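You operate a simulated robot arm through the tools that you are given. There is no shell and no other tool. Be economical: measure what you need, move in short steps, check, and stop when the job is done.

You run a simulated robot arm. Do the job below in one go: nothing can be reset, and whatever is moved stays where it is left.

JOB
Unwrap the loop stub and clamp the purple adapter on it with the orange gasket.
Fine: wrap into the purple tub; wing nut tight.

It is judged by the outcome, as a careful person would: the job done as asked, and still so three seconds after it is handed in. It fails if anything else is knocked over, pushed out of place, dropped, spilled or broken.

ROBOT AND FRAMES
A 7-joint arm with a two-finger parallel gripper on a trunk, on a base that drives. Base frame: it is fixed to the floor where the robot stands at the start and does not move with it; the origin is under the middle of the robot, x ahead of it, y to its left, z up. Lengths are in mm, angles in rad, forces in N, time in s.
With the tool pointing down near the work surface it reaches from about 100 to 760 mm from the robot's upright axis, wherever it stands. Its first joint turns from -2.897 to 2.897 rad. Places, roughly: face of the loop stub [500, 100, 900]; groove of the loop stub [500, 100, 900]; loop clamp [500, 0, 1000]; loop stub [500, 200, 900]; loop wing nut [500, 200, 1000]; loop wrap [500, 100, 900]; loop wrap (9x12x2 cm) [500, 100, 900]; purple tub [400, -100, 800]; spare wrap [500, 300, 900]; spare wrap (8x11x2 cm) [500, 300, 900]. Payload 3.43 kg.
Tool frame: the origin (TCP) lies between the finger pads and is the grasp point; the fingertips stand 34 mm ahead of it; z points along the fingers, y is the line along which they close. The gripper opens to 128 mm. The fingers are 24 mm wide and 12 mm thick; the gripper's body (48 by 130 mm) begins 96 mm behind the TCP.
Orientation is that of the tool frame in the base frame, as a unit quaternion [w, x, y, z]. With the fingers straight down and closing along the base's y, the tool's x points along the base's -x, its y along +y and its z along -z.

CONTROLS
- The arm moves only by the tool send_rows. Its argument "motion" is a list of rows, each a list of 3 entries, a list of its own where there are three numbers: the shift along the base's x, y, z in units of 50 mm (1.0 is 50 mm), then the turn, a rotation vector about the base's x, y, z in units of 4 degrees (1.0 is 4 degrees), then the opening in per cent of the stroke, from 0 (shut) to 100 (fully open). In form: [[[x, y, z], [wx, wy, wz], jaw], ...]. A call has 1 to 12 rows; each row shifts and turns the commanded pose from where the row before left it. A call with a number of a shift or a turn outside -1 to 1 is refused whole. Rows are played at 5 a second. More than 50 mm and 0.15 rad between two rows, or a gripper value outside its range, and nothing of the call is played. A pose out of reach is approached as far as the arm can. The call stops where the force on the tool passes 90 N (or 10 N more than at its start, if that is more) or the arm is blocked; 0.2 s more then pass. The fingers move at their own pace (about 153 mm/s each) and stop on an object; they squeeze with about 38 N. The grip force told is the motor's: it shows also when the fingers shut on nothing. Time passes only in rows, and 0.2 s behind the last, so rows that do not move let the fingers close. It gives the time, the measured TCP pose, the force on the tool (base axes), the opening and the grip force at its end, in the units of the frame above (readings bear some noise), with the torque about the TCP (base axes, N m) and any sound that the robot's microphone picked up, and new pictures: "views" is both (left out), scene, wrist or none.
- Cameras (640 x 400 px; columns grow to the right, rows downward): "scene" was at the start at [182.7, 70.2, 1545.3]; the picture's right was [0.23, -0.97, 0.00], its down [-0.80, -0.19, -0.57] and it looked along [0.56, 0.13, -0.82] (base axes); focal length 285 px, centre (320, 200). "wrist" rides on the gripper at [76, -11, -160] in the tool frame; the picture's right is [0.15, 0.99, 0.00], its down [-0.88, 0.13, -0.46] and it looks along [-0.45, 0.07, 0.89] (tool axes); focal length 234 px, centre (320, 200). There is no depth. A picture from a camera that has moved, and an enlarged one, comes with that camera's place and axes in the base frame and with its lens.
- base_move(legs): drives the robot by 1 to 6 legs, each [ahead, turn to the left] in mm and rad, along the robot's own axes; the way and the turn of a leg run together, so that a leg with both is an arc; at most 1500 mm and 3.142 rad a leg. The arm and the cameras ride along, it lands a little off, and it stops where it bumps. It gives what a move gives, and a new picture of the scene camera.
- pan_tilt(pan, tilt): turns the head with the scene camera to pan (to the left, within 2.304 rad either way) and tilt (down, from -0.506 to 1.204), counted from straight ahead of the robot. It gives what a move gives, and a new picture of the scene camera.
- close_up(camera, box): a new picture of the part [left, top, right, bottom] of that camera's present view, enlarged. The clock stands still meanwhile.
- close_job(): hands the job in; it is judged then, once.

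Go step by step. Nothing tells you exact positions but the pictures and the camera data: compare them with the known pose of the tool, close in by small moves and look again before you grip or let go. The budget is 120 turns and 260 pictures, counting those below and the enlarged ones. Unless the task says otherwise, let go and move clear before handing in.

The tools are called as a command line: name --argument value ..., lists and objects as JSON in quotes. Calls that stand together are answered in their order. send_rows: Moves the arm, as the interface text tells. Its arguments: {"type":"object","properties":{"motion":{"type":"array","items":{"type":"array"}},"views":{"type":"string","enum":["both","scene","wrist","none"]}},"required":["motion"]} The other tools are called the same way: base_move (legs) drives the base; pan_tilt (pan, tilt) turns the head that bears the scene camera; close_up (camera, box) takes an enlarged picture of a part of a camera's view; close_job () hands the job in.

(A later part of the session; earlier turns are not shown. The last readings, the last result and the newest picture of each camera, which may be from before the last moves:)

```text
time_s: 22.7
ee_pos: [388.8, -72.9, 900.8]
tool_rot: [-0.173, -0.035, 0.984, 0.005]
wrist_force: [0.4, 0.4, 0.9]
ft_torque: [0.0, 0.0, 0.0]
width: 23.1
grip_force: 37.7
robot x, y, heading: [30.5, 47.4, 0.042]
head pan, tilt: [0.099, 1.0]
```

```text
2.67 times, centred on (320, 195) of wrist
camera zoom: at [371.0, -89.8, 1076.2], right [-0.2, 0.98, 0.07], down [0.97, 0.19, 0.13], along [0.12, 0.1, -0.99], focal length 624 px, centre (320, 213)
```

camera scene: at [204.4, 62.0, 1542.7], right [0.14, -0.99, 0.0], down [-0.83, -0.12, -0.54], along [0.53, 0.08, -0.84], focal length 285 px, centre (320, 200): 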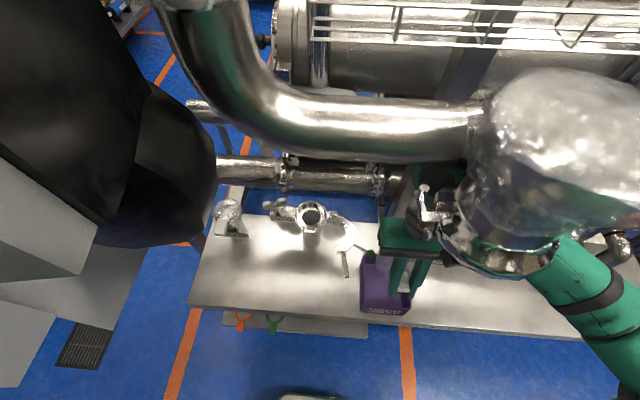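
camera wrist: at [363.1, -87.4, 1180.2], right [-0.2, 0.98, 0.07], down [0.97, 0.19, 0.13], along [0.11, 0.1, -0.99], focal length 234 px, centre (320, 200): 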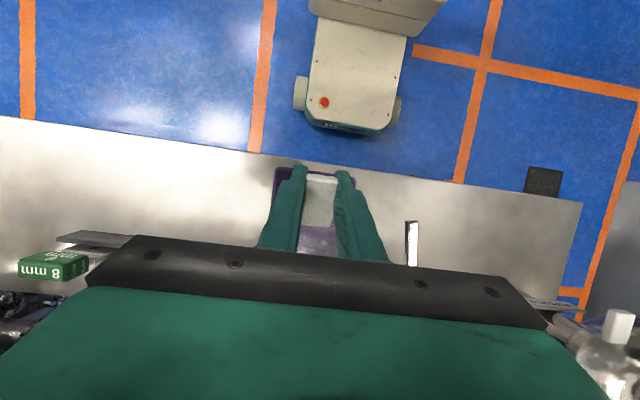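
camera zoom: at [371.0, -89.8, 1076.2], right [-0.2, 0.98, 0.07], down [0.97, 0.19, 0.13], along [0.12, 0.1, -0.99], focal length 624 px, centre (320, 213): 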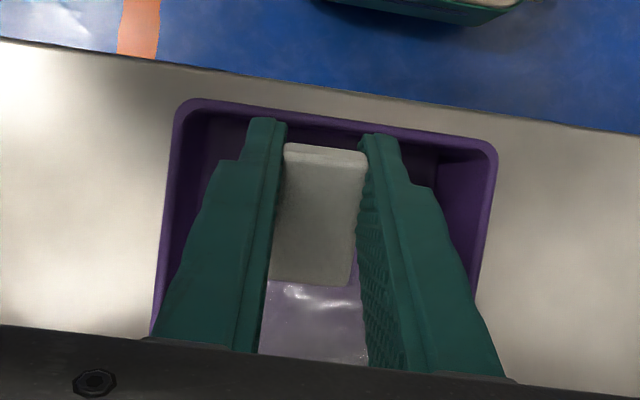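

Everything is inside the rim outline; I lower 15 mm more and release with a modest opening.

send_rows --motion '[[[0, 0, -0.3], [0, 0, 0], 0], [[0, 0, 0], [0, 0, 0], 40], [[0, 0, 0], [0, 0, 0], 40], [[0, 0, 0], [0, 0, 0], 40]]' --views "none"

close_up --camera "wrist" --box '[200, 120, 440, 270]'

```text
time_s: 23.1
ee_pos: [389.2, -74.2, 899.0]
tool_rot: [-0.171, -0.036, 0.985, 0.005]
wrist_force: [0.0, 6.5, 30.2]
ft_torque: [-0.35, 0.56, -0.14]
width: 22.8
grip_force: 38.1
robot x, y, heading: [29.2, 49.3, 0.045]
head pan, tilt: [0.099, 1.0]
stopped in row 1: the force on the tool passed its limit at 141 N (the readings are from after the stop); the commanded pose is now the measured one
```

```text
2.67 times, centred on (320, 195) of wrist
camera zoom: at [370.4, -90.5, 1073.6], right [-0.21, 0.98, 0.07], down [0.97, 0.2, 0.14], along [0.12, 0.1, -0.99], focal length 624 px, centre (320, 213)
```

zoom: 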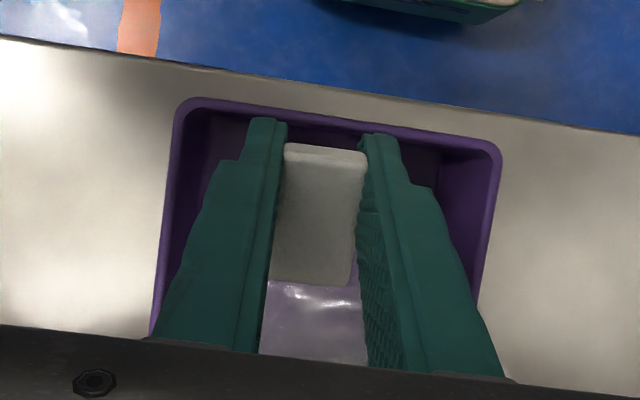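

A fingertip touched the front rim. I back off a few millimetres and release here.

send_rows --motion '[[[0.04, 0, 0.1], [0, 0, 0], 0], [[0, 0, 0], [0, 0, 0], 40], [[0, 0, 0], [0, 0, 0], 40], [[0, 0, 0], [0, 0, 0], 40]]' --views "none"

close_up --camera "wrist" --box '[200, 120, 440, 270]'

close_up --camera "scene" --box '[310, 220, 470, 320]'

```text
time_s: 24.1
ee_pos: [391.0, -74.6, 903.3]
tool_rot: [-0.17, -0.036, 0.985, 0.005]
wrist_force: [0.0, -0.7, 0.4]
ft_torque: [0.0, 0.02, -0.02]
width: 51.2
grip_force: 0.0
robot x, y, heading: [28.4, 47.0, 0.045]
head pan, tilt: [0.099, 1.0]
```

```text
2.67 times, centred on (320, 195) of wrist
camera zoom: at [372.6, -90.6, 1078.0], right [-0.21, 0.98, 0.07], down [0.97, 0.19, 0.14], along [0.12, 0.1, -0.99], focal length 624 px, centre (320, 213)
```

zoom: 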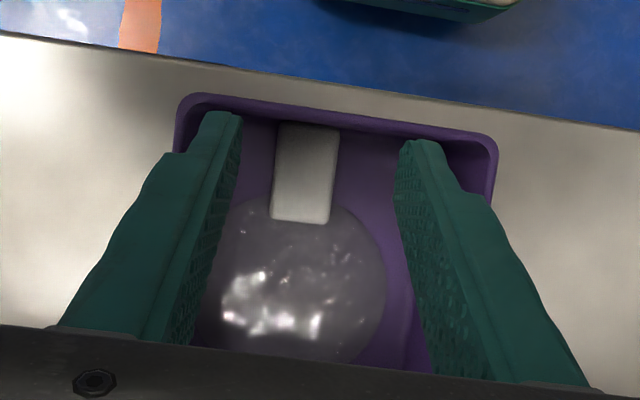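

```text
4.00 times, centred on (390, 270) of scene
camera zoom: at [204.6, 62.1, 1542.7], right [0.14, -0.99, 0.0], down [-0.83, -0.12, -0.54], along [0.53, 0.08, -0.84], focal length 1140 px, centre (40, -80)
```

zoom: 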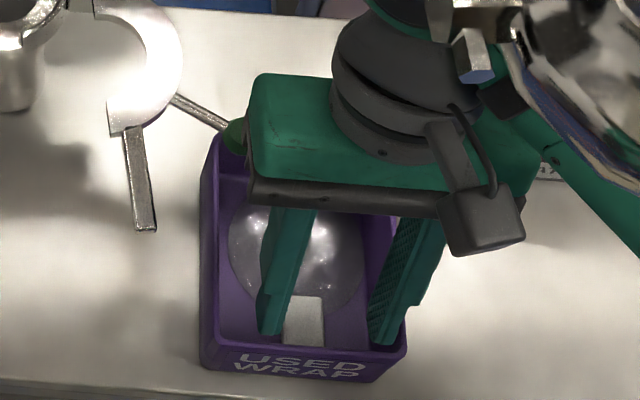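

The wrap is in the tub. I retreat upward and inspect the gaskets.

send_rows --motion '[[[0, 0, 0.5], [0, 0, 0], 40], [[0, 0, 0.5], [0, 0, 0], 40], [[0, 0, 0.5], [0, 0, 0], 40], [[0, 0, 0.5], [0, 0, 0], 40]]' --views "scene"

close_up --camera "scene" --box '[210, 295, 290, 345]'

close_up --camera "scene" --box '[250, 180, 378, 260]'

```text
time_s: 25.1
ee_pos: [391.1, -74.1, 1002.0]
tool_rot: [-0.171, -0.035, 0.985, 0.006]
wrist_force: [-0.3, 0.1, -0.3]
ft_torque: [-0.03, 0.03, -0.01]
width: 51.2
grip_force: 0.1
robot x, y, heading: [29.7, 49.4, 0.04]
head pan, tilt: [0.099, 1.0]
camera scene: at [204.6, 62.0, 1542.7], right [0.14, -0.99, 0.0], down [-0.83, -0.12, -0.54], along [0.53, 0.08, -0.84], focal length 285 px, centre (320, 200)
```

scene: 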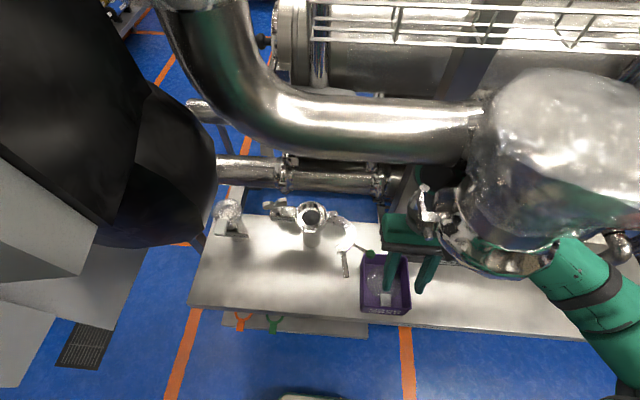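

```text
8.00 times, centred on (250, 320) of scene
camera zoom: at [204.6, 62.0, 1542.7], right [0.14, -0.99, 0.0], down [-0.83, -0.12, -0.54], along [0.53, 0.08, -0.84], focal length 2281 px, centre (880, -760)
```

zoom: 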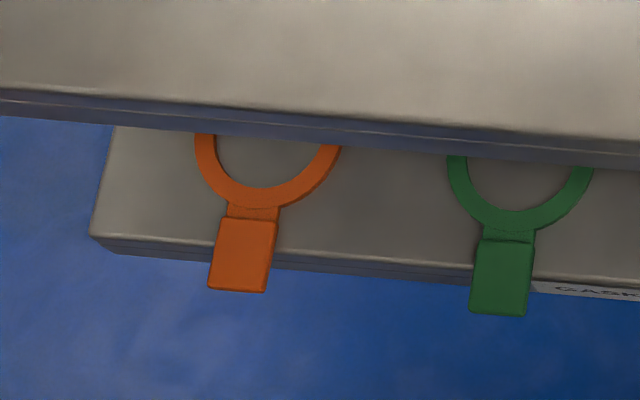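

```text
5.00 times, centred on (314, 220) of scene
camera zoom: at [204.6, 62.0, 1542.7], right [0.14, -0.99, 0.0], down [-0.83, -0.12, -0.54], along [0.53, 0.08, -0.84], focal length 1426 px, centre (350, 100)
```

zoom: 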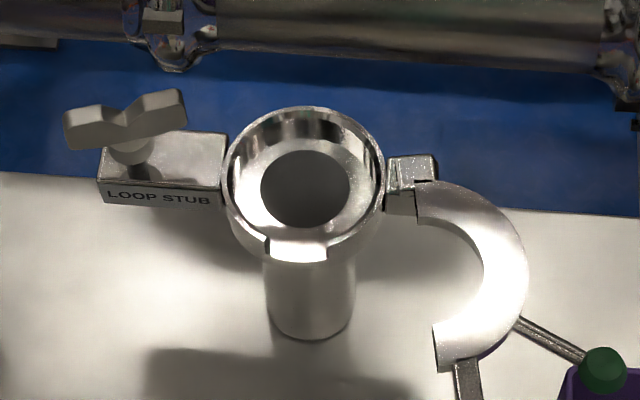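

The gasket lies on a low shelf with its handle overhanging toward me, and the stub is a cup with a front notch. I'll move left and low over free bench, then back the base up for room.

send_rows --motion '[[[0, 0.7, 0], [0, 0, 0], 40], [[0, 0.7, -0.3], [0, 0, 0], 40], [[0, 0.7, -0.3], [0, 0, 0], 40], [[0, 0.7, -0.3], [0, 0, 0], 40], [[0, 0.7, -0.3], [0, 0, 0], 40]]' --views "none"

base_move --legs '[[-150, 0]]'

```text
time_s: 26.2
ee_pos: [388.9, 103.0, 942.4]
tool_rot: [-0.171, -0.036, 0.985, 0.006]
wrist_force: [1.0, -0.3, 0.2]
ft_torque: [0.03, 0.0, -0.02]
width: 51.2
grip_force: 0.0
robot x, y, heading: [29.2, 49.1, 0.046]
head pan, tilt: [0.099, 1.0]
```

```text
time_s: 27.6
ee_pos: [240.8, 96.0, 942.0]
tool_rot: [-0.171, -0.036, 0.985, 0.006]
wrist_force: [-0.7, -0.3, -1.0]
ft_torque: [-0.03, 0.01, 0.03]
width: 51.2
grip_force: 0.0
robot x, y, heading: [-121.3, 40.5, 0.041]
head pan, tilt: [0.099, 1.0]
camera scene: at [55.9, 55.7, 1542.7], right [0.14, -0.99, 0.0], down [-0.83, -0.12, -0.54], along [0.53, 0.08, -0.84], focal length 285 px, centre (320, 200)
```

scene: 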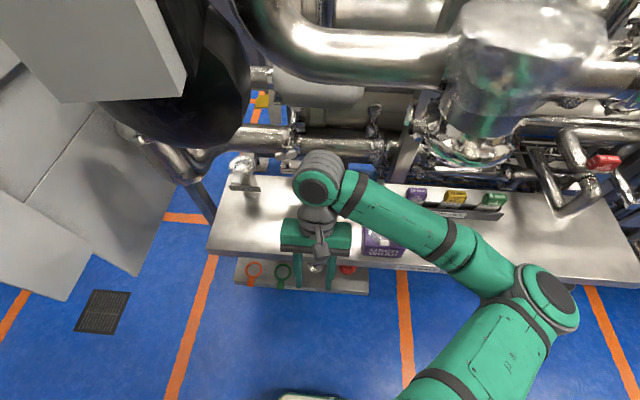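

Now the gaskets are fully visible; I measure the orange one.

close_up --camera "scene" --box '[220, 240, 380, 340]'

close_up --camera "wrist" --box '[320, 0, 640, 200]'

```text
4.00 times, centred on (300, 290) of scene
camera zoom: at [55.9, 55.7, 1542.7], right [0.14, -0.99, 0.0], down [-0.83, -0.12, -0.54], along [0.53, 0.08, -0.84], focal length 1140 px, centre (400, -160)
```

zoom: 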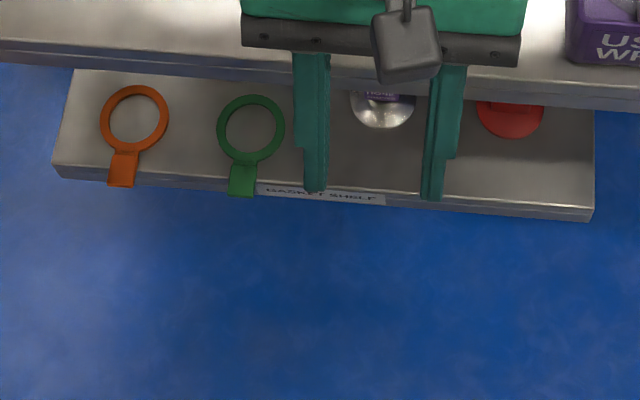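

```text
2.00 times, centred on (480, 100) of wrist
camera zoom: at [222.8, 79.6, 1117.3], right [-0.21, 0.98, 0.07], down [0.97, 0.2, 0.14], along [0.12, 0.1, -0.99], focal length 468 px, centre (0, 400)
```

zoom: 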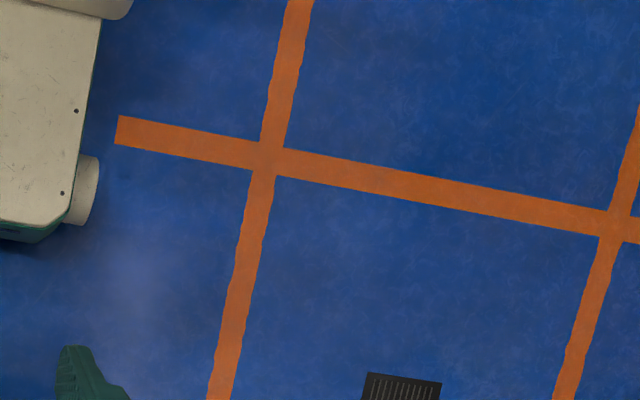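

Orange handle is at about (320,353,510), ring beneath the bench edge. I'll tilt the tool so the hand leans back from the bench while moving left.

send_rows --motion '[[[0.05, 0.43, 0], [0, -0.94, 0], 40], [[0.05, 0.43, 0], [0, -0.94, 0], 40], [[0.05, 0.43, 0], [0, -0.94, 0], 40], [[0.05, 0.43, 0], [0, -0.94, 0], 40], [[0.05, 0.43, 0], [0, -0.94, 0], 40], [[0.05, 0.43, 0], [0, -0.94, 0], 40], [[0.05, 0.43, 0], [0, -0.94, 0], 40], [[0.05, 0.43, 0], [0, -0.94, 0], 40], [[0.05, 0.43, 0], [0, -0.94, 0], 40], [[0.05, 0.43, 0], [0, -0.94, 0], 40], [[0.05, 0.43, 0], [0, -0.94, 0], 40], [[0.05, 0.43, 0], [0, -0.94, 0], 40]]' --views "both"

close_up --camera "scene" --box '[220, 240, 380, 340]'

```text
time_s: 30.2
ee_pos: [270.7, 355.0, 942.9]
tool_rot: [0.22, -0.035, 0.975, -0.01]
wrist_force: [-1.0, -0.5, 0.1]
ft_torque: [-0.03, 0.01, 0.01]
width: 51.2
grip_force: 0.2
robot x, y, heading: [-118.8, 40.0, 0.044]
head pan, tilt: [0.099, 1.0]
camera scene: at [56.0, 55.7, 1542.7], right [0.14, -0.99, 0.0], down [-0.83, -0.12, -0.54], along [0.53, 0.08, -0.84], focal length 285 px, centre (320, 200)
camera wrist: at [132.8, 337.8, 1054.0], right [-0.2, 0.98, -0.1], down [0.59, 0.2, 0.79], along [0.79, 0.1, -0.61], focal length 234 px, centre (320, 200)
```

scene: 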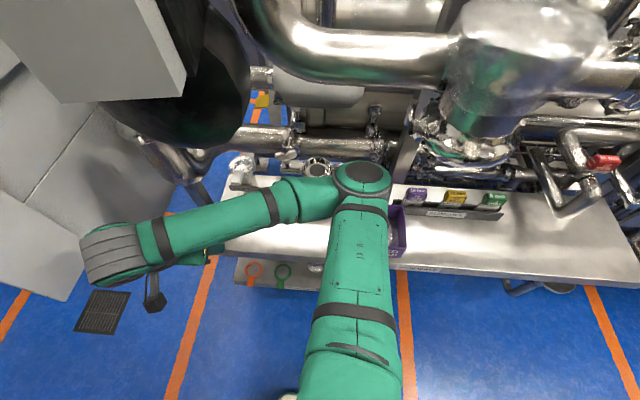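
wrist: 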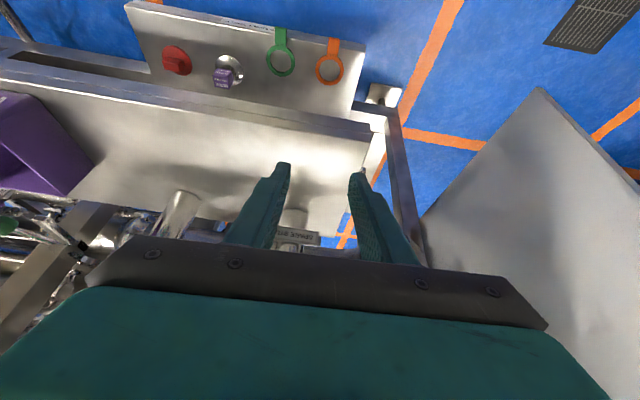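

```text
4.00 times, centred on (300, 290) of scene
camera zoom: at [56.0, 55.7, 1542.7], right [0.14, -0.99, 0.0], down [-0.83, -0.12, -0.54], along [0.53, 0.08, -0.84], focal length 1140 px, centre (400, -160)
```

zoom: 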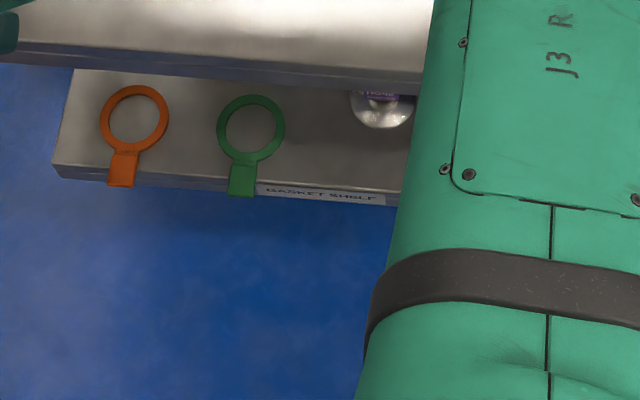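

The shelf also holds a red and a purple-handled silver disc; I read them before deciding which is the "adapter".

close_up --camera "wrist" --box '[140, 10, 300, 110]'

close_up --camera "scene" --box '[395, 170, 523, 250]'

close_up --camera "wrist" --box '[270, 20, 350, 70]'

```text
4.00 times, centred on (220, 60) of wrist
camera zoom: at [132.8, 337.8, 1054.0], right [-0.2, 0.98, -0.1], down [0.59, 0.2, 0.79], along [0.79, 0.1, -0.61], focal length 937 px, centre (720, 760)
```

zoom: 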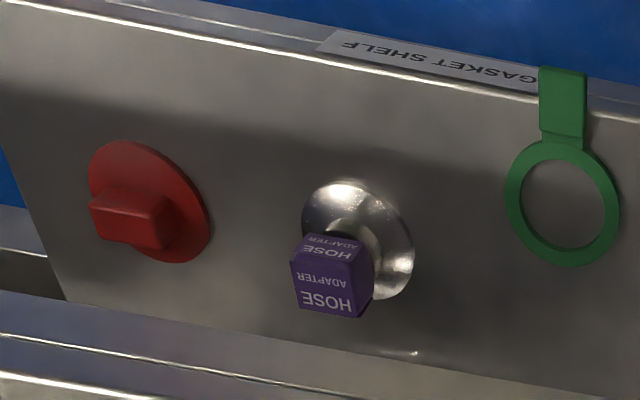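

```text
5.00 times, centred on (459, 210) of scene
camera zoom: at [56.0, 55.7, 1542.7], right [0.14, -0.99, 0.0], down [-0.83, -0.12, -0.54], along [0.53, 0.08, -0.84], focal length 1426 px, centre (-375, 150)
```

zoom: 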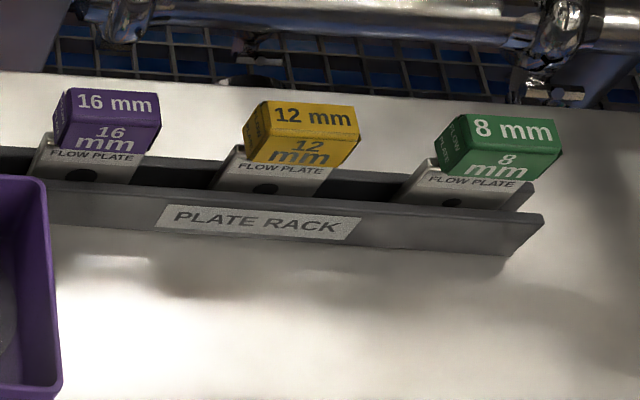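

```text
8.00 times, centred on (310, 45) of wrist
camera zoom: at [132.8, 337.8, 1054.0], right [-0.2, 0.98, -0.1], down [0.59, 0.2, 0.79], along [0.79, 0.1, -0.61], focal length 1873 px, centre (400, 1440)
```

zoom: 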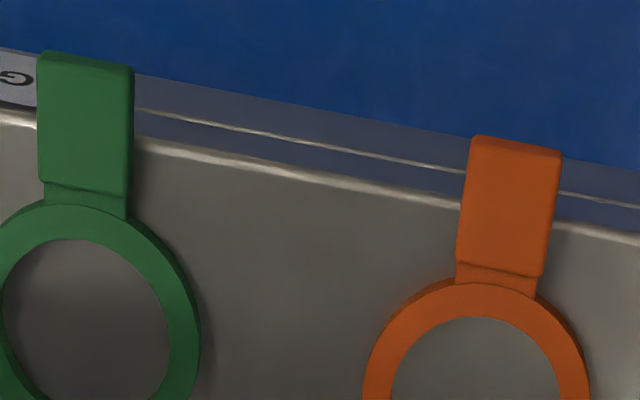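

The purple adapter is the "HOSE ADAPTER" on the lower shelf (the rack holds flow plates). First the orange gasket: I descend in front of the bench.

send_rows --motion '[[[0, 0, -0.8], [0, 0, 0], 40], [[0, 0, -0.8], [0, 0, 0], 40], [[0, 0, -0.8], [0, 0, 0], 40], [[0, 0, -0.8], [0, 0, 0], 40], [[0, 0, -0.8], [0, 0, 0], 40], [[0, 0, -0.8], [0, 0, 0], 40], [[0, 0, -0.8], [0, 0, 0], 40], [[0, 0, -0.6], [0, 0, 0], 40]]' --views "both"

close_up --camera "wrist" --box '[220, 80, 420, 205]'

```text
time_s: 32.0
ee_pos: [272.1, 355.7, 633.9]
tool_rot: [0.219, -0.035, 0.975, -0.009]
wrist_force: [0.0, 0.4, -0.8]
ft_torque: [0.0, 0.01, 0.04]
width: 51.3
grip_force: 0.1
robot x, y, heading: [-119.0, 42.9, 0.041]
head pan, tilt: [0.099, 1.0]
camera scene: at [55.9, 55.8, 1542.7], right [0.14, -0.99, 0.0], down [-0.83, -0.12, -0.54], along [0.53, 0.08, -0.84], focal length 285 px, centre (320, 200)
camera wrist: at [133.1, 338.5, 745.3], right [-0.2, 0.98, -0.1], down [0.59, 0.2, 0.79], along [0.78, 0.1, -0.61], focal length 234 px, centre (320, 200)
```

scene: 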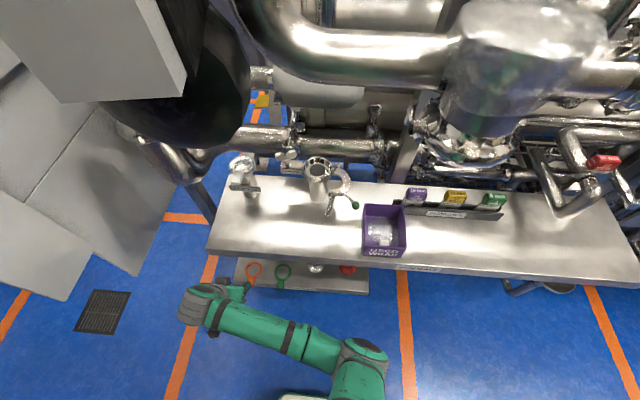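
wrist: 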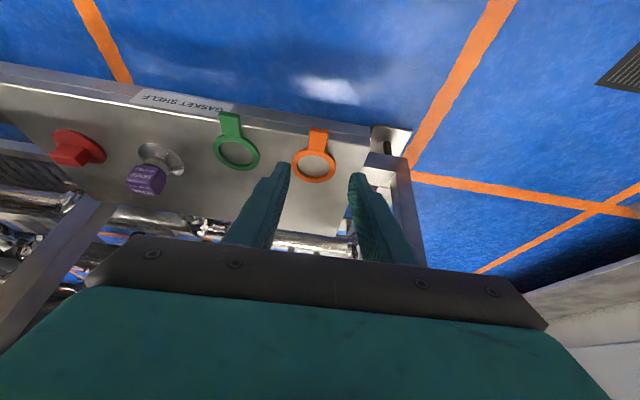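

```text
3.20 times, centred on (320, 142) of wrist
camera zoom: at [133.1, 338.5, 745.3], right [-0.2, 0.98, -0.1], down [0.59, 0.2, 0.79], along [0.78, 0.1, -0.61], focal length 749 px, centre (320, 384)
```

zoom: 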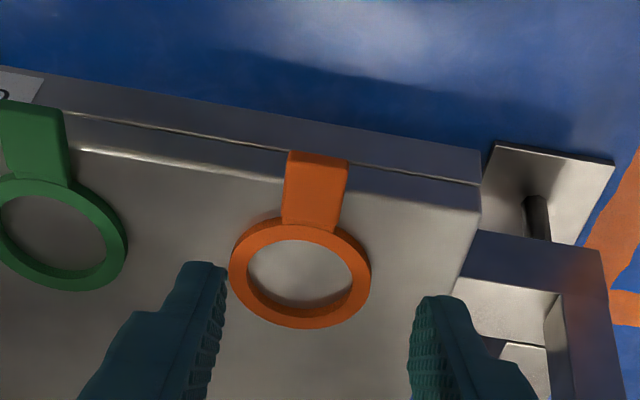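

The handle top is at (317,351,507), overhanging the shelf edge by ~17 mm. I lower so the fingertips straddle its outer end.

send_rows --motion '[[[0.1, -0.05, -0.7], [0, 0, 0], 40], [[0.1, -0.04, -0.7], [0, 0, 0], 40], [[0.1, 0, -0.4], [0, 0, 0], 40]]' --views "none"

close_up --camera "wrist" --box '[220, 80, 420, 205]'

```text
time_s: 32.8
ee_pos: [285.0, 349.5, 541.5]
tool_rot: [0.22, -0.035, 0.975, -0.008]
wrist_force: [-0.7, 0.6, 0.1]
ft_torque: [0.04, -0.01, 0.02]
width: 51.3
grip_force: 0.0
robot x, y, heading: [-120.9, 39.7, 0.044]
head pan, tilt: [0.099, 1.0]
```

```text
3.20 times, centred on (320, 142) of wrist
camera zoom: at [147.5, 332.5, 653.2], right [-0.2, 0.98, -0.1], down [0.59, 0.2, 0.78], along [0.78, 0.1, -0.61], focal length 749 px, centre (320, 384)
```

zoom: 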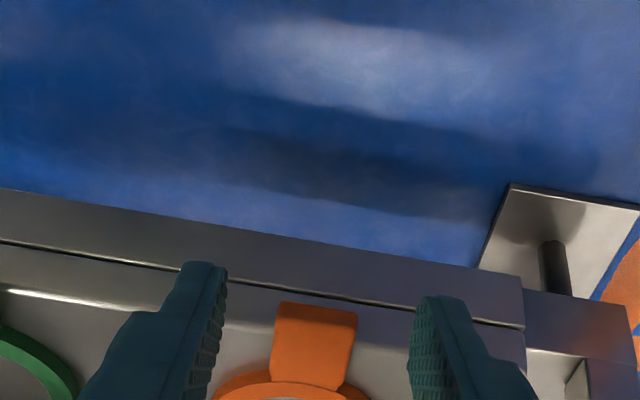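

Consistent. Final step down and close.

send_rows --motion '[[[0.09, 0.03, -0.3], [0, 0, 0], 40], [[0, 0, 0], [0, 0, 0], 0], [[0, 0, 0], [0, 0, 0], 0], [[0, 0, 0], [0, 0, 0], 0]]' --views "none"

close_up --camera "wrist" --box '[220, 100, 420, 225]'

```text
time_s: 33.8
ee_pos: [290.2, 351.7, 527.5]
tool_rot: [0.221, -0.035, 0.975, -0.01]
wrist_force: [1.3, 0.8, 0.2]
ft_torque: [-0.04, -0.03, 0.0]
width: 21.9
grip_force: 38.0
robot x, y, heading: [-118.5, 39.3, 0.053]
head pan, tilt: [0.099, 1.0]
```

```text
3.20 times, centred on (320, 162) of wrist
camera zoom: at [152.3, 334.7, 639.0], right [-0.2, 0.98, -0.1], down [0.59, 0.2, 0.78], along [0.78, 0.1, -0.61], focal length 749 px, centre (320, 320)
```

zoom: 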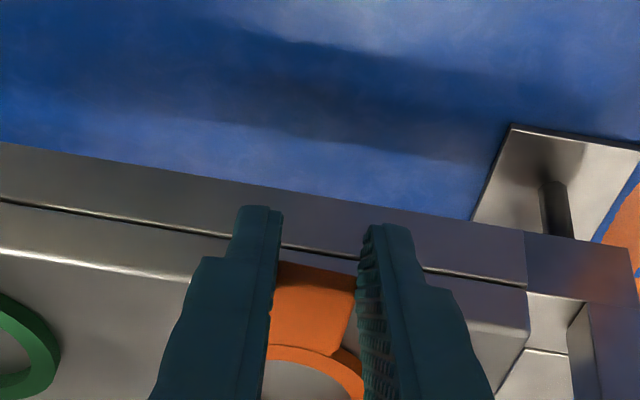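

The handle is gripped (22 mm). I lift slightly, then draw the gasket out toward me.

send_rows --motion '[[[0, 0, 0.2], [0, 0, 0], 0], [[-0.5, 0, 0.1], [0, 0, 0], 0], [[-0.7, 0, 0], [0, 0, 0], 0], [[-0.7, 0, 0], [0, 0, 0], 0]]' --views "wrist"

```text
time_s: 34.8
ee_pos: [198.4, 349.8, 542.0]
tool_rot: [0.22, -0.035, 0.975, -0.009]
wrist_force: [-0.1, -0.9, -1.0]
ft_torque: [0.0, 0.03, 0.03]
width: 21.8
grip_force: 38.6
robot x, y, heading: [-120.4, 42.1, 0.048]
head pan, tilt: [0.099, 1.0]
camera wrist: at [59.9, 333.5, 654.5], right [-0.2, 0.98, -0.1], down [0.59, 0.2, 0.78], along [0.78, 0.1, -0.61], focal length 234 px, centre (320, 200)
```

wrist: 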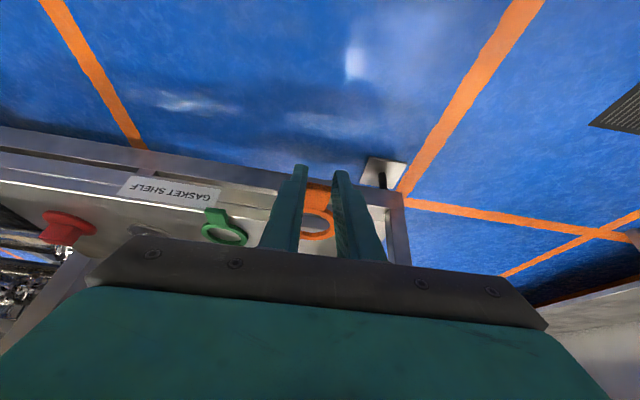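

Ring is nearly clear of the bench edge; pull a little more, then rise.

send_rows --motion '[[[-0.6, 0, 0], [0, 0, 0], 0], [[0, 0, 0.8], [0, 0, 0], 0], [[0, 0, 0.9], [0, 0, 0], 0], [[0, 0, 0.9], [0, 0, 0], 0], [[0, 0, 0.9], [0, 0, 0], 0], [[0, 0, 0.9], [0, 0, 0], 0], [[0, 0, 0.9], [0, 0, 0], 0], [[0, 0, 0.9], [0, 0, 0], 0], [[0, 0, 0.9], [0, 0, 0], 0], [[0, 0, 0.9], [0, 0, 0], 0], [[0, 0, 0.9], [0, 0, 0], 0]]' --views "both"

close_up --camera "scene" --box '[256, 140, 384, 220]'

close_up --camera "wrist" --box '[120, 80, 420, 267]'

```text
time_s: 37.2
ee_pos: [165.9, 352.3, 763.5]
tool_rot: [0.22, -0.035, 0.975, -0.009]
wrist_force: [0.0, 0.8, -0.4]
ft_torque: [0.0, 0.01, -0.01]
width: 22.1
grip_force: 38.4
out of reach, approached as far as the arm can: row 7, 8, 9, 10, 11
robot x, y, heading: [-119.4, 40.8, 0.043]
head pan, tilt: [0.099, 1.0]
camera scene: at [55.8, 55.7, 1542.7], right [0.14, -0.99, 0.0], down [-0.83, -0.12, -0.54], along [0.53, 0.08, -0.84], focal length 285 px, centre (320, 200)
camera wrist: at [28.6, 335.8, 874.4], right [-0.2, 0.98, -0.1], down [0.59, 0.19, 0.78], along [0.78, 0.1, -0.61], focal length 234 px, centre (320, 200)
```

scene: 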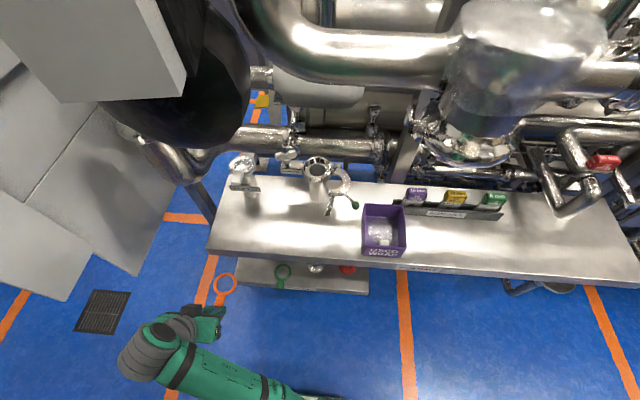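
wrist: 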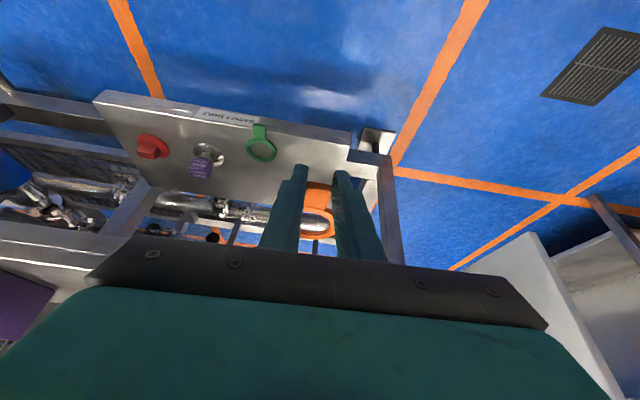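

```text
5.00 times, centred on (320, 180) of scene
camera zoom: at [55.8, 55.7, 1542.7], right [0.14, -0.99, 0.0], down [-0.83, -0.12, -0.54], along [0.53, 0.08, -0.84], focal length 1426 px, centre (320, 300)
```

zoom: 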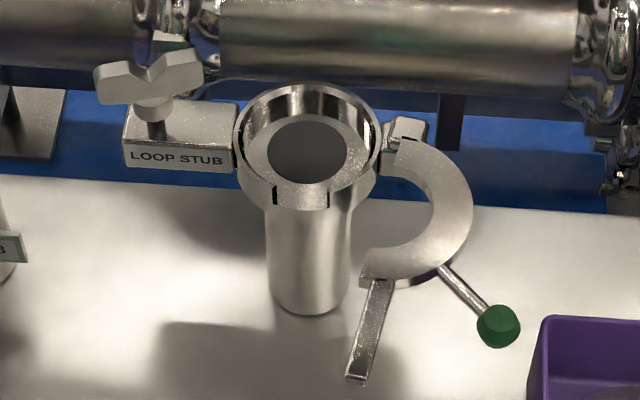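

```text
2.13 times, centred on (270, 174) of wrist
camera zoom: at [28.6, 335.8, 874.4], right [-0.2, 0.98, -0.1], down [0.59, 0.19, 0.78], along [0.78, 0.1, -0.61], focal length 500 px, centre (427, 256)
```

zoom: 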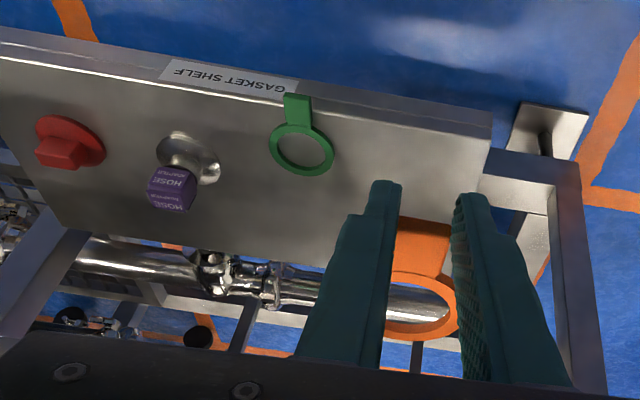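

The arm is near its inner limit here; I'll move forward a bit while rising.

send_rows --motion '[[[0.5, -0.2, 0.3], [0, 0, 0], 0], [[0, -0.6, 0.6], [0, 0, 0], 0], [[0, -0.6, 0.6], [0, 0, 0], 0], [[0, -0.6, 0.6], [0, 0, 0], 0]]' --views "none"

```text
time_s: 38.2
ee_pos: [191.8, 342.2, 777.3]
tool_rot: [0.221, -0.036, 0.975, -0.008]
wrist_force: [-0.3, 0.0, 0.1]
ft_torque: [-0.01, 0.05, -0.02]
width: 21.9
grip_force: 37.9
out of reach, approached as far as the arm can: row 2, 3, 4
robot x, y, heading: [-121.8, 42.1, 0.043]
head pan, tilt: [0.099, 1.0]
```

I'll back the base up 100 mm to gain working radius.

base_move --legs '[[-100, 0]]'

send_rows --motion '[[[0.8, 0, 0], [0, 0, 0], 0], [[0.8, 0, 0.2], [0, 0, 0], 0], [[0, 0, 0.9], [0, 0, 0], 0], [[0, 0, 0.9], [0, 0, 0], 0], [[0, 0, 0.9], [0, 0, 0], 0], [[0, 0, 0.9], [0, 0, 0], 0]]' --views "scene"

```text
time_s: 39.4
ee_pos: [90.8, 338.3, 777.9]
tool_rot: [0.221, -0.036, 0.975, -0.008]
wrist_force: [-0.5, 0.4, -0.2]
ft_torque: [-0.01, -0.01, -0.03]
width: 22.1
grip_force: 37.7
robot x, y, heading: [-222.2, 40.1, 0.049]
head pan, tilt: [0.099, 1.0]
camera scene: at [-44.3, 51.4, 1542.7], right [0.14, -0.99, 0.0], down [-0.83, -0.12, -0.54], along [0.53, 0.08, -0.84], focal length 285 px, centre (320, 200)
```

scene: 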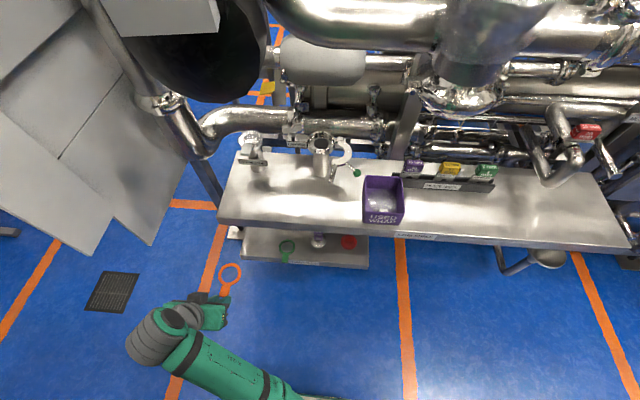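

```text
time_s: 40.8
ee_pos: [170.1, 336.5, 967.5]
tool_rot: [0.221, -0.037, 0.975, -0.008]
wrist_force: [0.9, 0.3, -0.2]
ft_torque: [0.0, 0.04, 0.02]
width: 21.9
grip_force: 38.4
robot x, y, heading: [-221.2, 40.6, 0.049]
head pan, tilt: [0.099, 1.0]
camera scene: at [-44.2, 51.4, 1542.7], right [0.14, -0.99, 0.0], down [-0.83, -0.12, -0.54], along [0.53, 0.08, -0.84], focal length 285 px, centre (320, 200)
```

scene: 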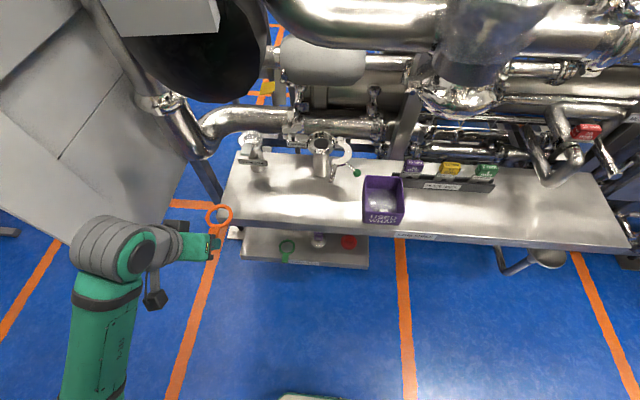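

The gasket is lifted clear. Cup centre triangulates to (540,132,940) with its notch toward me; note the clamp arm swung a little earlier (harmless). I go over the bench toward the stub at z≈1015.

send_rows --motion '[[[0, 0, 0.9], [0, 0, 0], 0], [[0.4, -0.7, 0], [0, 0, 0], 0], [[0.5, -0.7, 0], [0, 0, 0], 0], [[0.6, -0.7, 0], [0, 0, 0], 0], [[0.6, -0.7, 0], [0, 0, 0], 0], [[0.6, -0.7, 0], [0, 0, 0], 0], [[0.6, -0.65, 0], [0, 0, 0], 0], [[0.6, 0, 0], [0, 0, 0], 0], [[0.6, 0, 0], [0, 0, 0], 0]]' --views "both"

close_up --camera "wrist" --box '[220, 140, 420, 265]'

close_up --camera "scene" --box '[256, 110, 384, 190]'

```text
time_s: 42.8
ee_pos: [395.9, 131.1, 1013.0]
tool_rot: [0.221, -0.036, 0.975, -0.008]
wrist_force: [0.1, -0.1, 0.5]
ft_torque: [-0.01, 0.01, 0.01]
width: 22.0
grip_force: 38.2
robot x, y, heading: [-219.0, 39.1, 0.044]
head pan, tilt: [0.099, 1.0]
camera scene: at [-44.4, 51.5, 1542.7], right [0.14, -0.99, 0.0], down [-0.83, -0.12, -0.54], along [0.53, 0.08, -0.84], focal length 285 px, centre (320, 200)
camera wrist: at [258.3, 114.3, 1123.8], right [-0.2, 0.98, -0.09], down [0.59, 0.19, 0.79], along [0.79, 0.1, -0.61], focal length 234 px, centre (320, 200)
```

scene: 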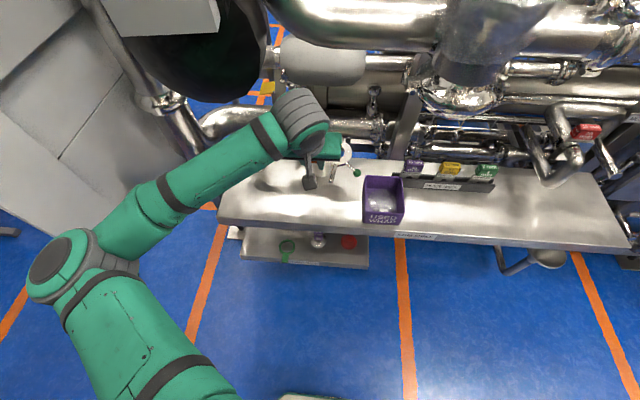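
wrist: 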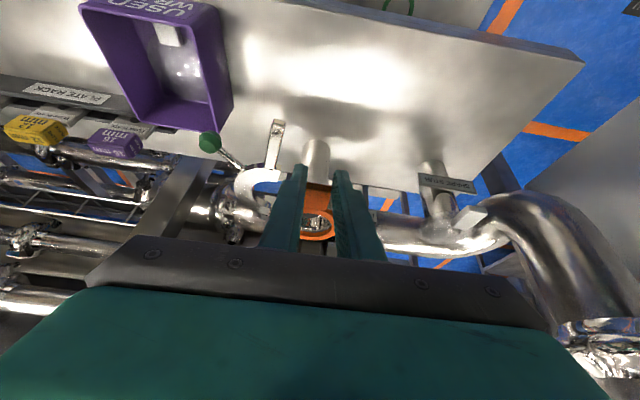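

```text
3.20 times, centred on (320, 202) of wrist
camera zoom: at [258.3, 114.3, 1123.8], right [-0.2, 0.98, -0.09], down [0.59, 0.19, 0.79], along [0.79, 0.1, -0.61], focal length 749 px, centre (320, 192)
```

zoom: 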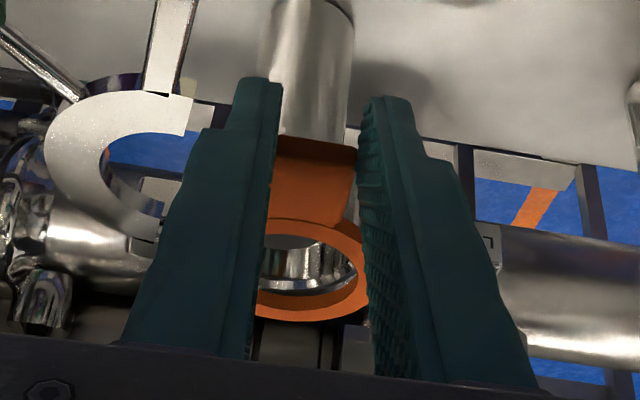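

```text
5.00 times, centred on (320, 150) of scene
camera zoom: at [-44.4, 51.5, 1542.7], right [0.14, -0.99, 0.0], down [-0.83, -0.12, -0.54], along [0.53, 0.08, -0.84], focal length 1426 px, centre (320, 450)
```

zoom: 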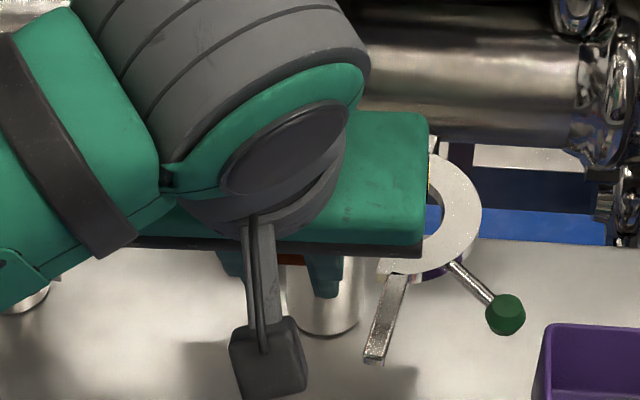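

Gasket is held well with the cup visible ahead. I advance and lower to just above the rim, then compare ring and cup in the wrist view.

send_rows --motion '[[[0.6, -0.05, 0], [0, 0, 0], 0], [[0.6, -0.05, -0.2], [0, 0, 0], 0], [[0.12, 0, -0.3], [0, 0, 0], 0]]' --views "none"

close_up --camera "wrist" --box '[240, 150, 400, 250]'

pan_tilt --pan 0.1 --tilt 0.8

```text
time_s: 43.6
ee_pos: [461.9, 127.5, 989.3]
tool_rot: [0.221, -0.034, 0.975, -0.009]
wrist_force: [-0.2, 0.1, 0.4]
ft_torque: [-0.01, 0.02, 0.01]
width: 22.1
grip_force: 37.9
robot x, y, heading: [-220.2, 38.2, 0.043]
head pan, tilt: [0.099, 1.0]
```

```text
4.00 times, centred on (320, 200) of wrist
camera zoom: at [323.9, 109.9, 1100.7], right [-0.2, 0.98, -0.09], down [0.59, 0.19, 0.79], along [0.79, 0.1, -0.61], focal length 937 px, centre (320, 200)
```

zoom: 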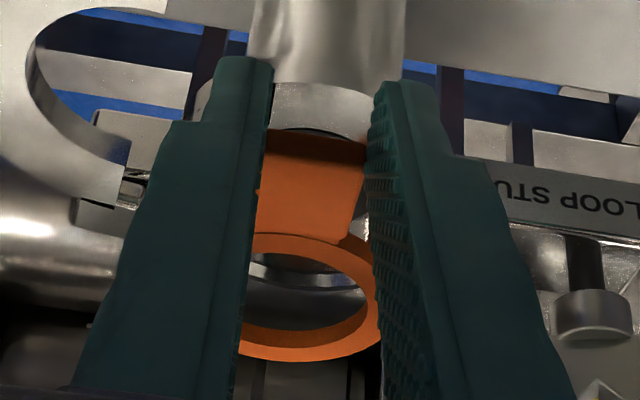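

```text
time_s: 44.3
ee_pos: [461.7, 127.1, 990.5]
tool_rot: [0.221, -0.036, 0.974, -0.008]
wrist_force: [0.7, -0.3, 0.7]
ft_torque: [0.01, -0.03, 0.01]
width: 22.1
grip_force: 37.6
robot x, y, heading: [-219.2, 34.7, 0.049]
head pan, tilt: [0.099, 0.799]
camera scene: at [-33.3, 53.1, 1557.8], right [0.14, -0.99, 0.0], down [-0.71, -0.1, -0.7], along [0.69, 0.1, -0.72], focal length 285 px, centre (320, 200)
```

scene: 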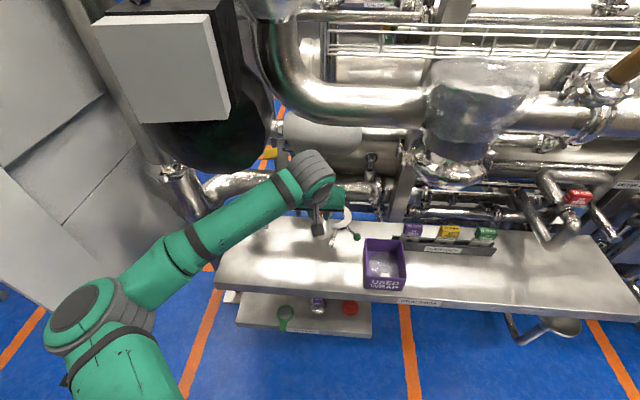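

Ring is roughly over the cup. I lower in small steps and watch the force.

send_rows --motion '[[[0, 0, -0.15], [0, 0, 0], 0], [[0, 0, -0.15], [0, 0, 0], 0], [[0, 0, -0.1], [0, 0, 0], 0]]' --views "none"

close_up --camera "wrist" --box '[240, 150, 400, 250]'

close_up --camera "scene" --box '[290, 180, 370, 230]'

```text
time_s: 45.1
ee_pos: [461.0, 126.7, 968.4]
tool_rot: [0.221, -0.036, 0.975, -0.007]
wrist_force: [-1.0, 1.1, 1.0]
ft_torque: [-0.01, -0.11, 0.06]
width: 21.9
grip_force: 38.3
robot x, y, heading: [-221.0, 37.4, 0.045]
head pan, tilt: [0.099, 0.799]
```

```text
4.00 times, centred on (320, 200) of wrist
camera zoom: at [322.9, 109.1, 1080.0], right [-0.2, 0.98, -0.09], down [0.59, 0.19, 0.79], along [0.79, 0.1, -0.61], focal length 937 px, centre (320, 200)
```

zoom: 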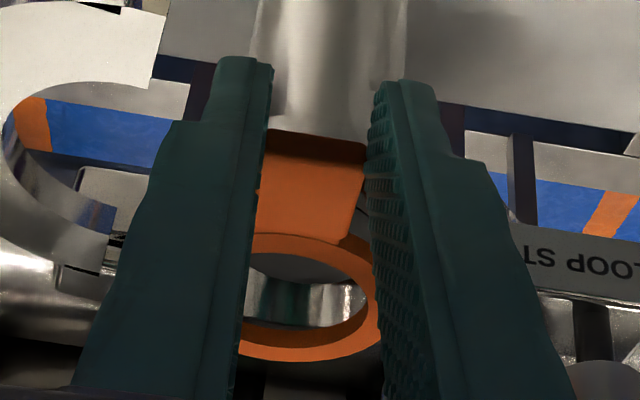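

```text
8.00 times, centred on (330, 205) of scene
camera zoom: at [-33.4, 53.1, 1557.9], right [0.14, -0.99, 0.0], down [-0.71, -0.1, -0.7], along [0.69, 0.1, -0.72], focal length 2281 px, centre (240, 160)
```

zoom: 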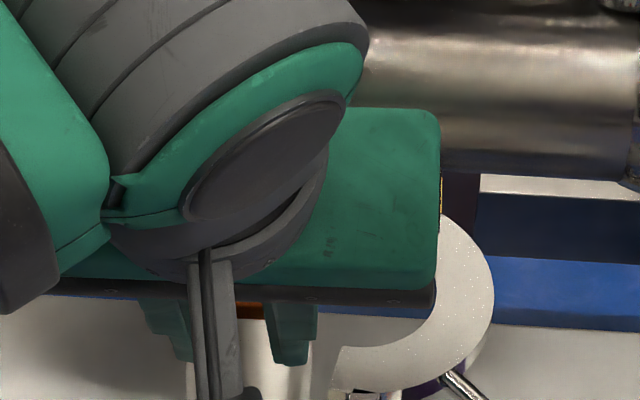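

Estimates: ring centre (538,131), cup (540,132–133). I nudge +1.5 mm in x and y and lower further.

send_rows --motion '[[[0.03, 0.03, -0.08], [0, 0, 0], 0], [[0, 0, -0.08], [0, 0, 0], 0]]' --views "none"

close_up --camera "wrist" --box '[240, 150, 400, 250]'

```text
time_s: 45.7
ee_pos: [462.4, 126.5, 962.0]
tool_rot: [0.222, -0.036, 0.974, -0.008]
wrist_force: [-7.9, 1.7, 14.0]
ft_torque: [0.01, -1.2, 0.11]
width: 21.9
grip_force: 37.7
robot x, y, heading: [-222.4, 37.6, 0.048]
head pan, tilt: [0.099, 0.799]
```

```text
4.00 times, centred on (320, 200) of wrist
camera zoom: at [323.9, 109.7, 1072.3], right [-0.2, 0.98, -0.09], down [0.58, 0.19, 0.79], along [0.79, 0.1, -0.61], focal length 937 px, centre (320, 200)
```

zoom: 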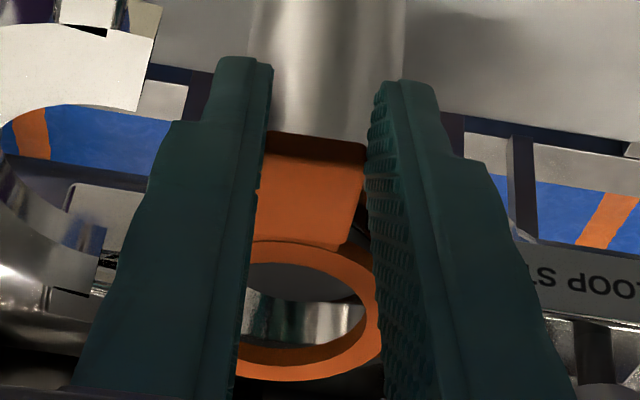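

The far edge of the ring touched the back rim (torque puts contact ~100 mm ahead). I lift, shift 5 mm toward me and retry.

send_rows --motion '[[[0, 0, 0.2], [0, 0, 0], 0], [[-0.1, 0.02, 0], [0, 0, 0], 0]]' --views "none"

close_up --camera "wrist" --box '[240, 150, 400, 250]'

send_rows --motion '[[[0, 0, -0.1], [0, 0, 0], 0], [[0, 0, -0.1], [0, 0, 0], 0], [[0, 0, -0.06], [0, 0, 0], 0]]' --views "none"

close_up --camera "wrist" --box '[240, 150, 400, 250]'

```text
time_s: 46.3
ee_pos: [457.0, 126.5, 970.3]
tool_rot: [0.221, -0.036, 0.975, -0.009]
wrist_force: [-0.8, -0.4, -0.8]
ft_torque: [0.0, 0.02, 0.03]
width: 22.0
grip_force: 37.7
robot x, y, heading: [-221.2, 36.0, 0.053]
head pan, tilt: [0.099, 0.799]
```

```text
4.00 times, centred on (320, 200) of wrist
camera zoom: at [320.1, 110.7, 1081.4], right [-0.2, 0.98, -0.09], down [0.59, 0.19, 0.79], along [0.79, 0.1, -0.61], focal length 937 px, centre (320, 200)
```

zoom: 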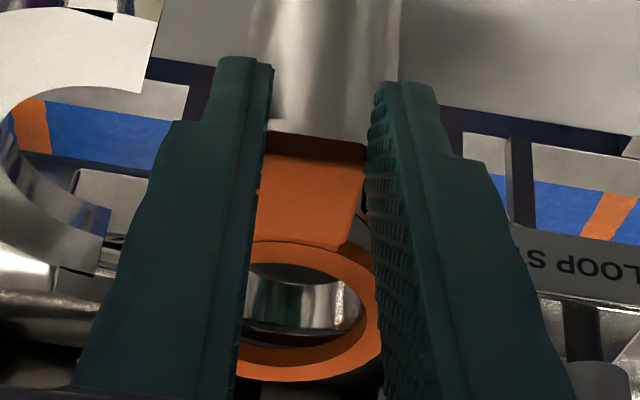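

```text
time_s: 47.1
ee_pos: [457.2, 127.6, 958.1]
tool_rot: [0.222, -0.036, 0.974, -0.008]
wrist_force: [-0.1, -0.6, 0.8]
ft_torque: [-0.01, 0.02, 0.0]
width: 21.9
grip_force: 38.6
robot x, y, heading: [-219.3, 37.6, 0.047]
head pan, tilt: [0.099, 0.799]
```

```text
4.00 times, centred on (320, 200) of wrist
camera zoom: at [319.4, 111.0, 1068.1], right [-0.2, 0.98, -0.09], down [0.59, 0.19, 0.79], along [0.79, 0.1, -0.61], focal length 937 px, centre (320, 200)
```

zoom: 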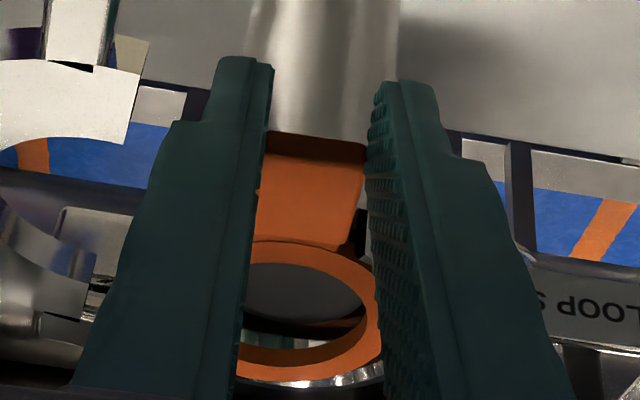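

The ring is now inside the cup with the bore visible through it, no force. I keep lowering to seat it.

send_rows --motion '[[[0, 0, -0.06], [0, 0, 0], 0], [[0, 0, -0.06], [0, 0, 0], 0]]' --views "none"

close_up --camera "wrist" --box '[240, 150, 400, 250]'

```text
time_s: 47.7
ee_pos: [458.3, 127.6, 953.8]
tool_rot: [0.224, -0.036, 0.974, -0.008]
wrist_force: [-2.6, -0.7, 28.8]
ft_torque: [0.29, -1.13, -0.03]
width: 22.5
grip_force: 37.9
robot x, y, heading: [-220.8, 37.5, 0.042]
head pan, tilt: [0.099, 0.799]
```

```text
4.00 times, centred on (320, 200) of wrist
camera zoom: at [319.2, 111.0, 1064.4], right [-0.2, 0.98, -0.1], down [0.58, 0.19, 0.79], along [0.79, 0.1, -0.61], focal length 937 px, centre (320, 200)
```

zoom: 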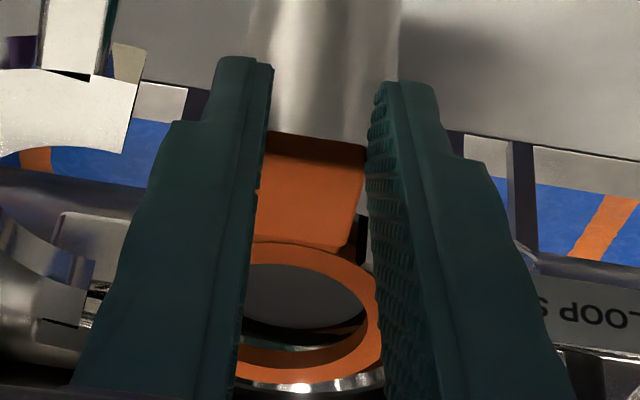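

It has bottomed near the notch. I release slightly and look.

send_rows --motion '[[[0, 0, 0.04], [0, 0, 0], 0], [[0, 0, 0], [0, 0, 0], 28], [[0, 0, 0], [0, 0, 0], 28]]' --views "none"

close_up --camera "wrist" --box '[240, 150, 400, 250]'

```text
time_s: 48.5
ee_pos: [457.3, 128.1, 953.1]
tool_rot: [0.22, -0.036, 0.975, -0.009]
wrist_force: [0.3, -0.2, -0.2]
ft_torque: [-0.01, 0.01, 0.0]
width: 35.9
grip_force: 0.1
robot x, y, heading: [-220.2, 37.9, 0.046]
head pan, tilt: [0.099, 0.799]
```

```text
4.00 times, centred on (320, 200) of wrist
camera zoom: at [319.5, 110.8, 1064.3], right [-0.2, 0.98, -0.09], down [0.59, 0.19, 0.79], along [0.78, 0.1, -0.61], focal length 937 px, centre (320, 200)
```

zoom: 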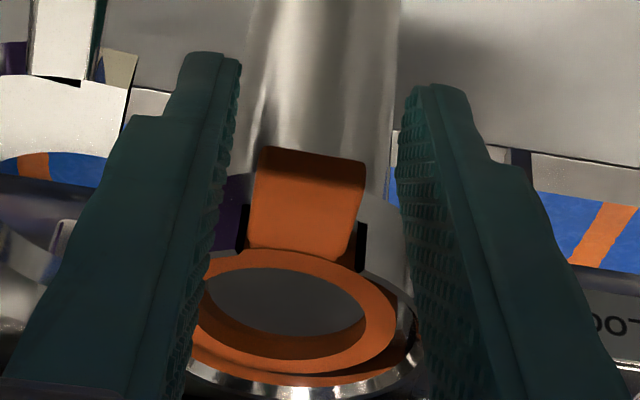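

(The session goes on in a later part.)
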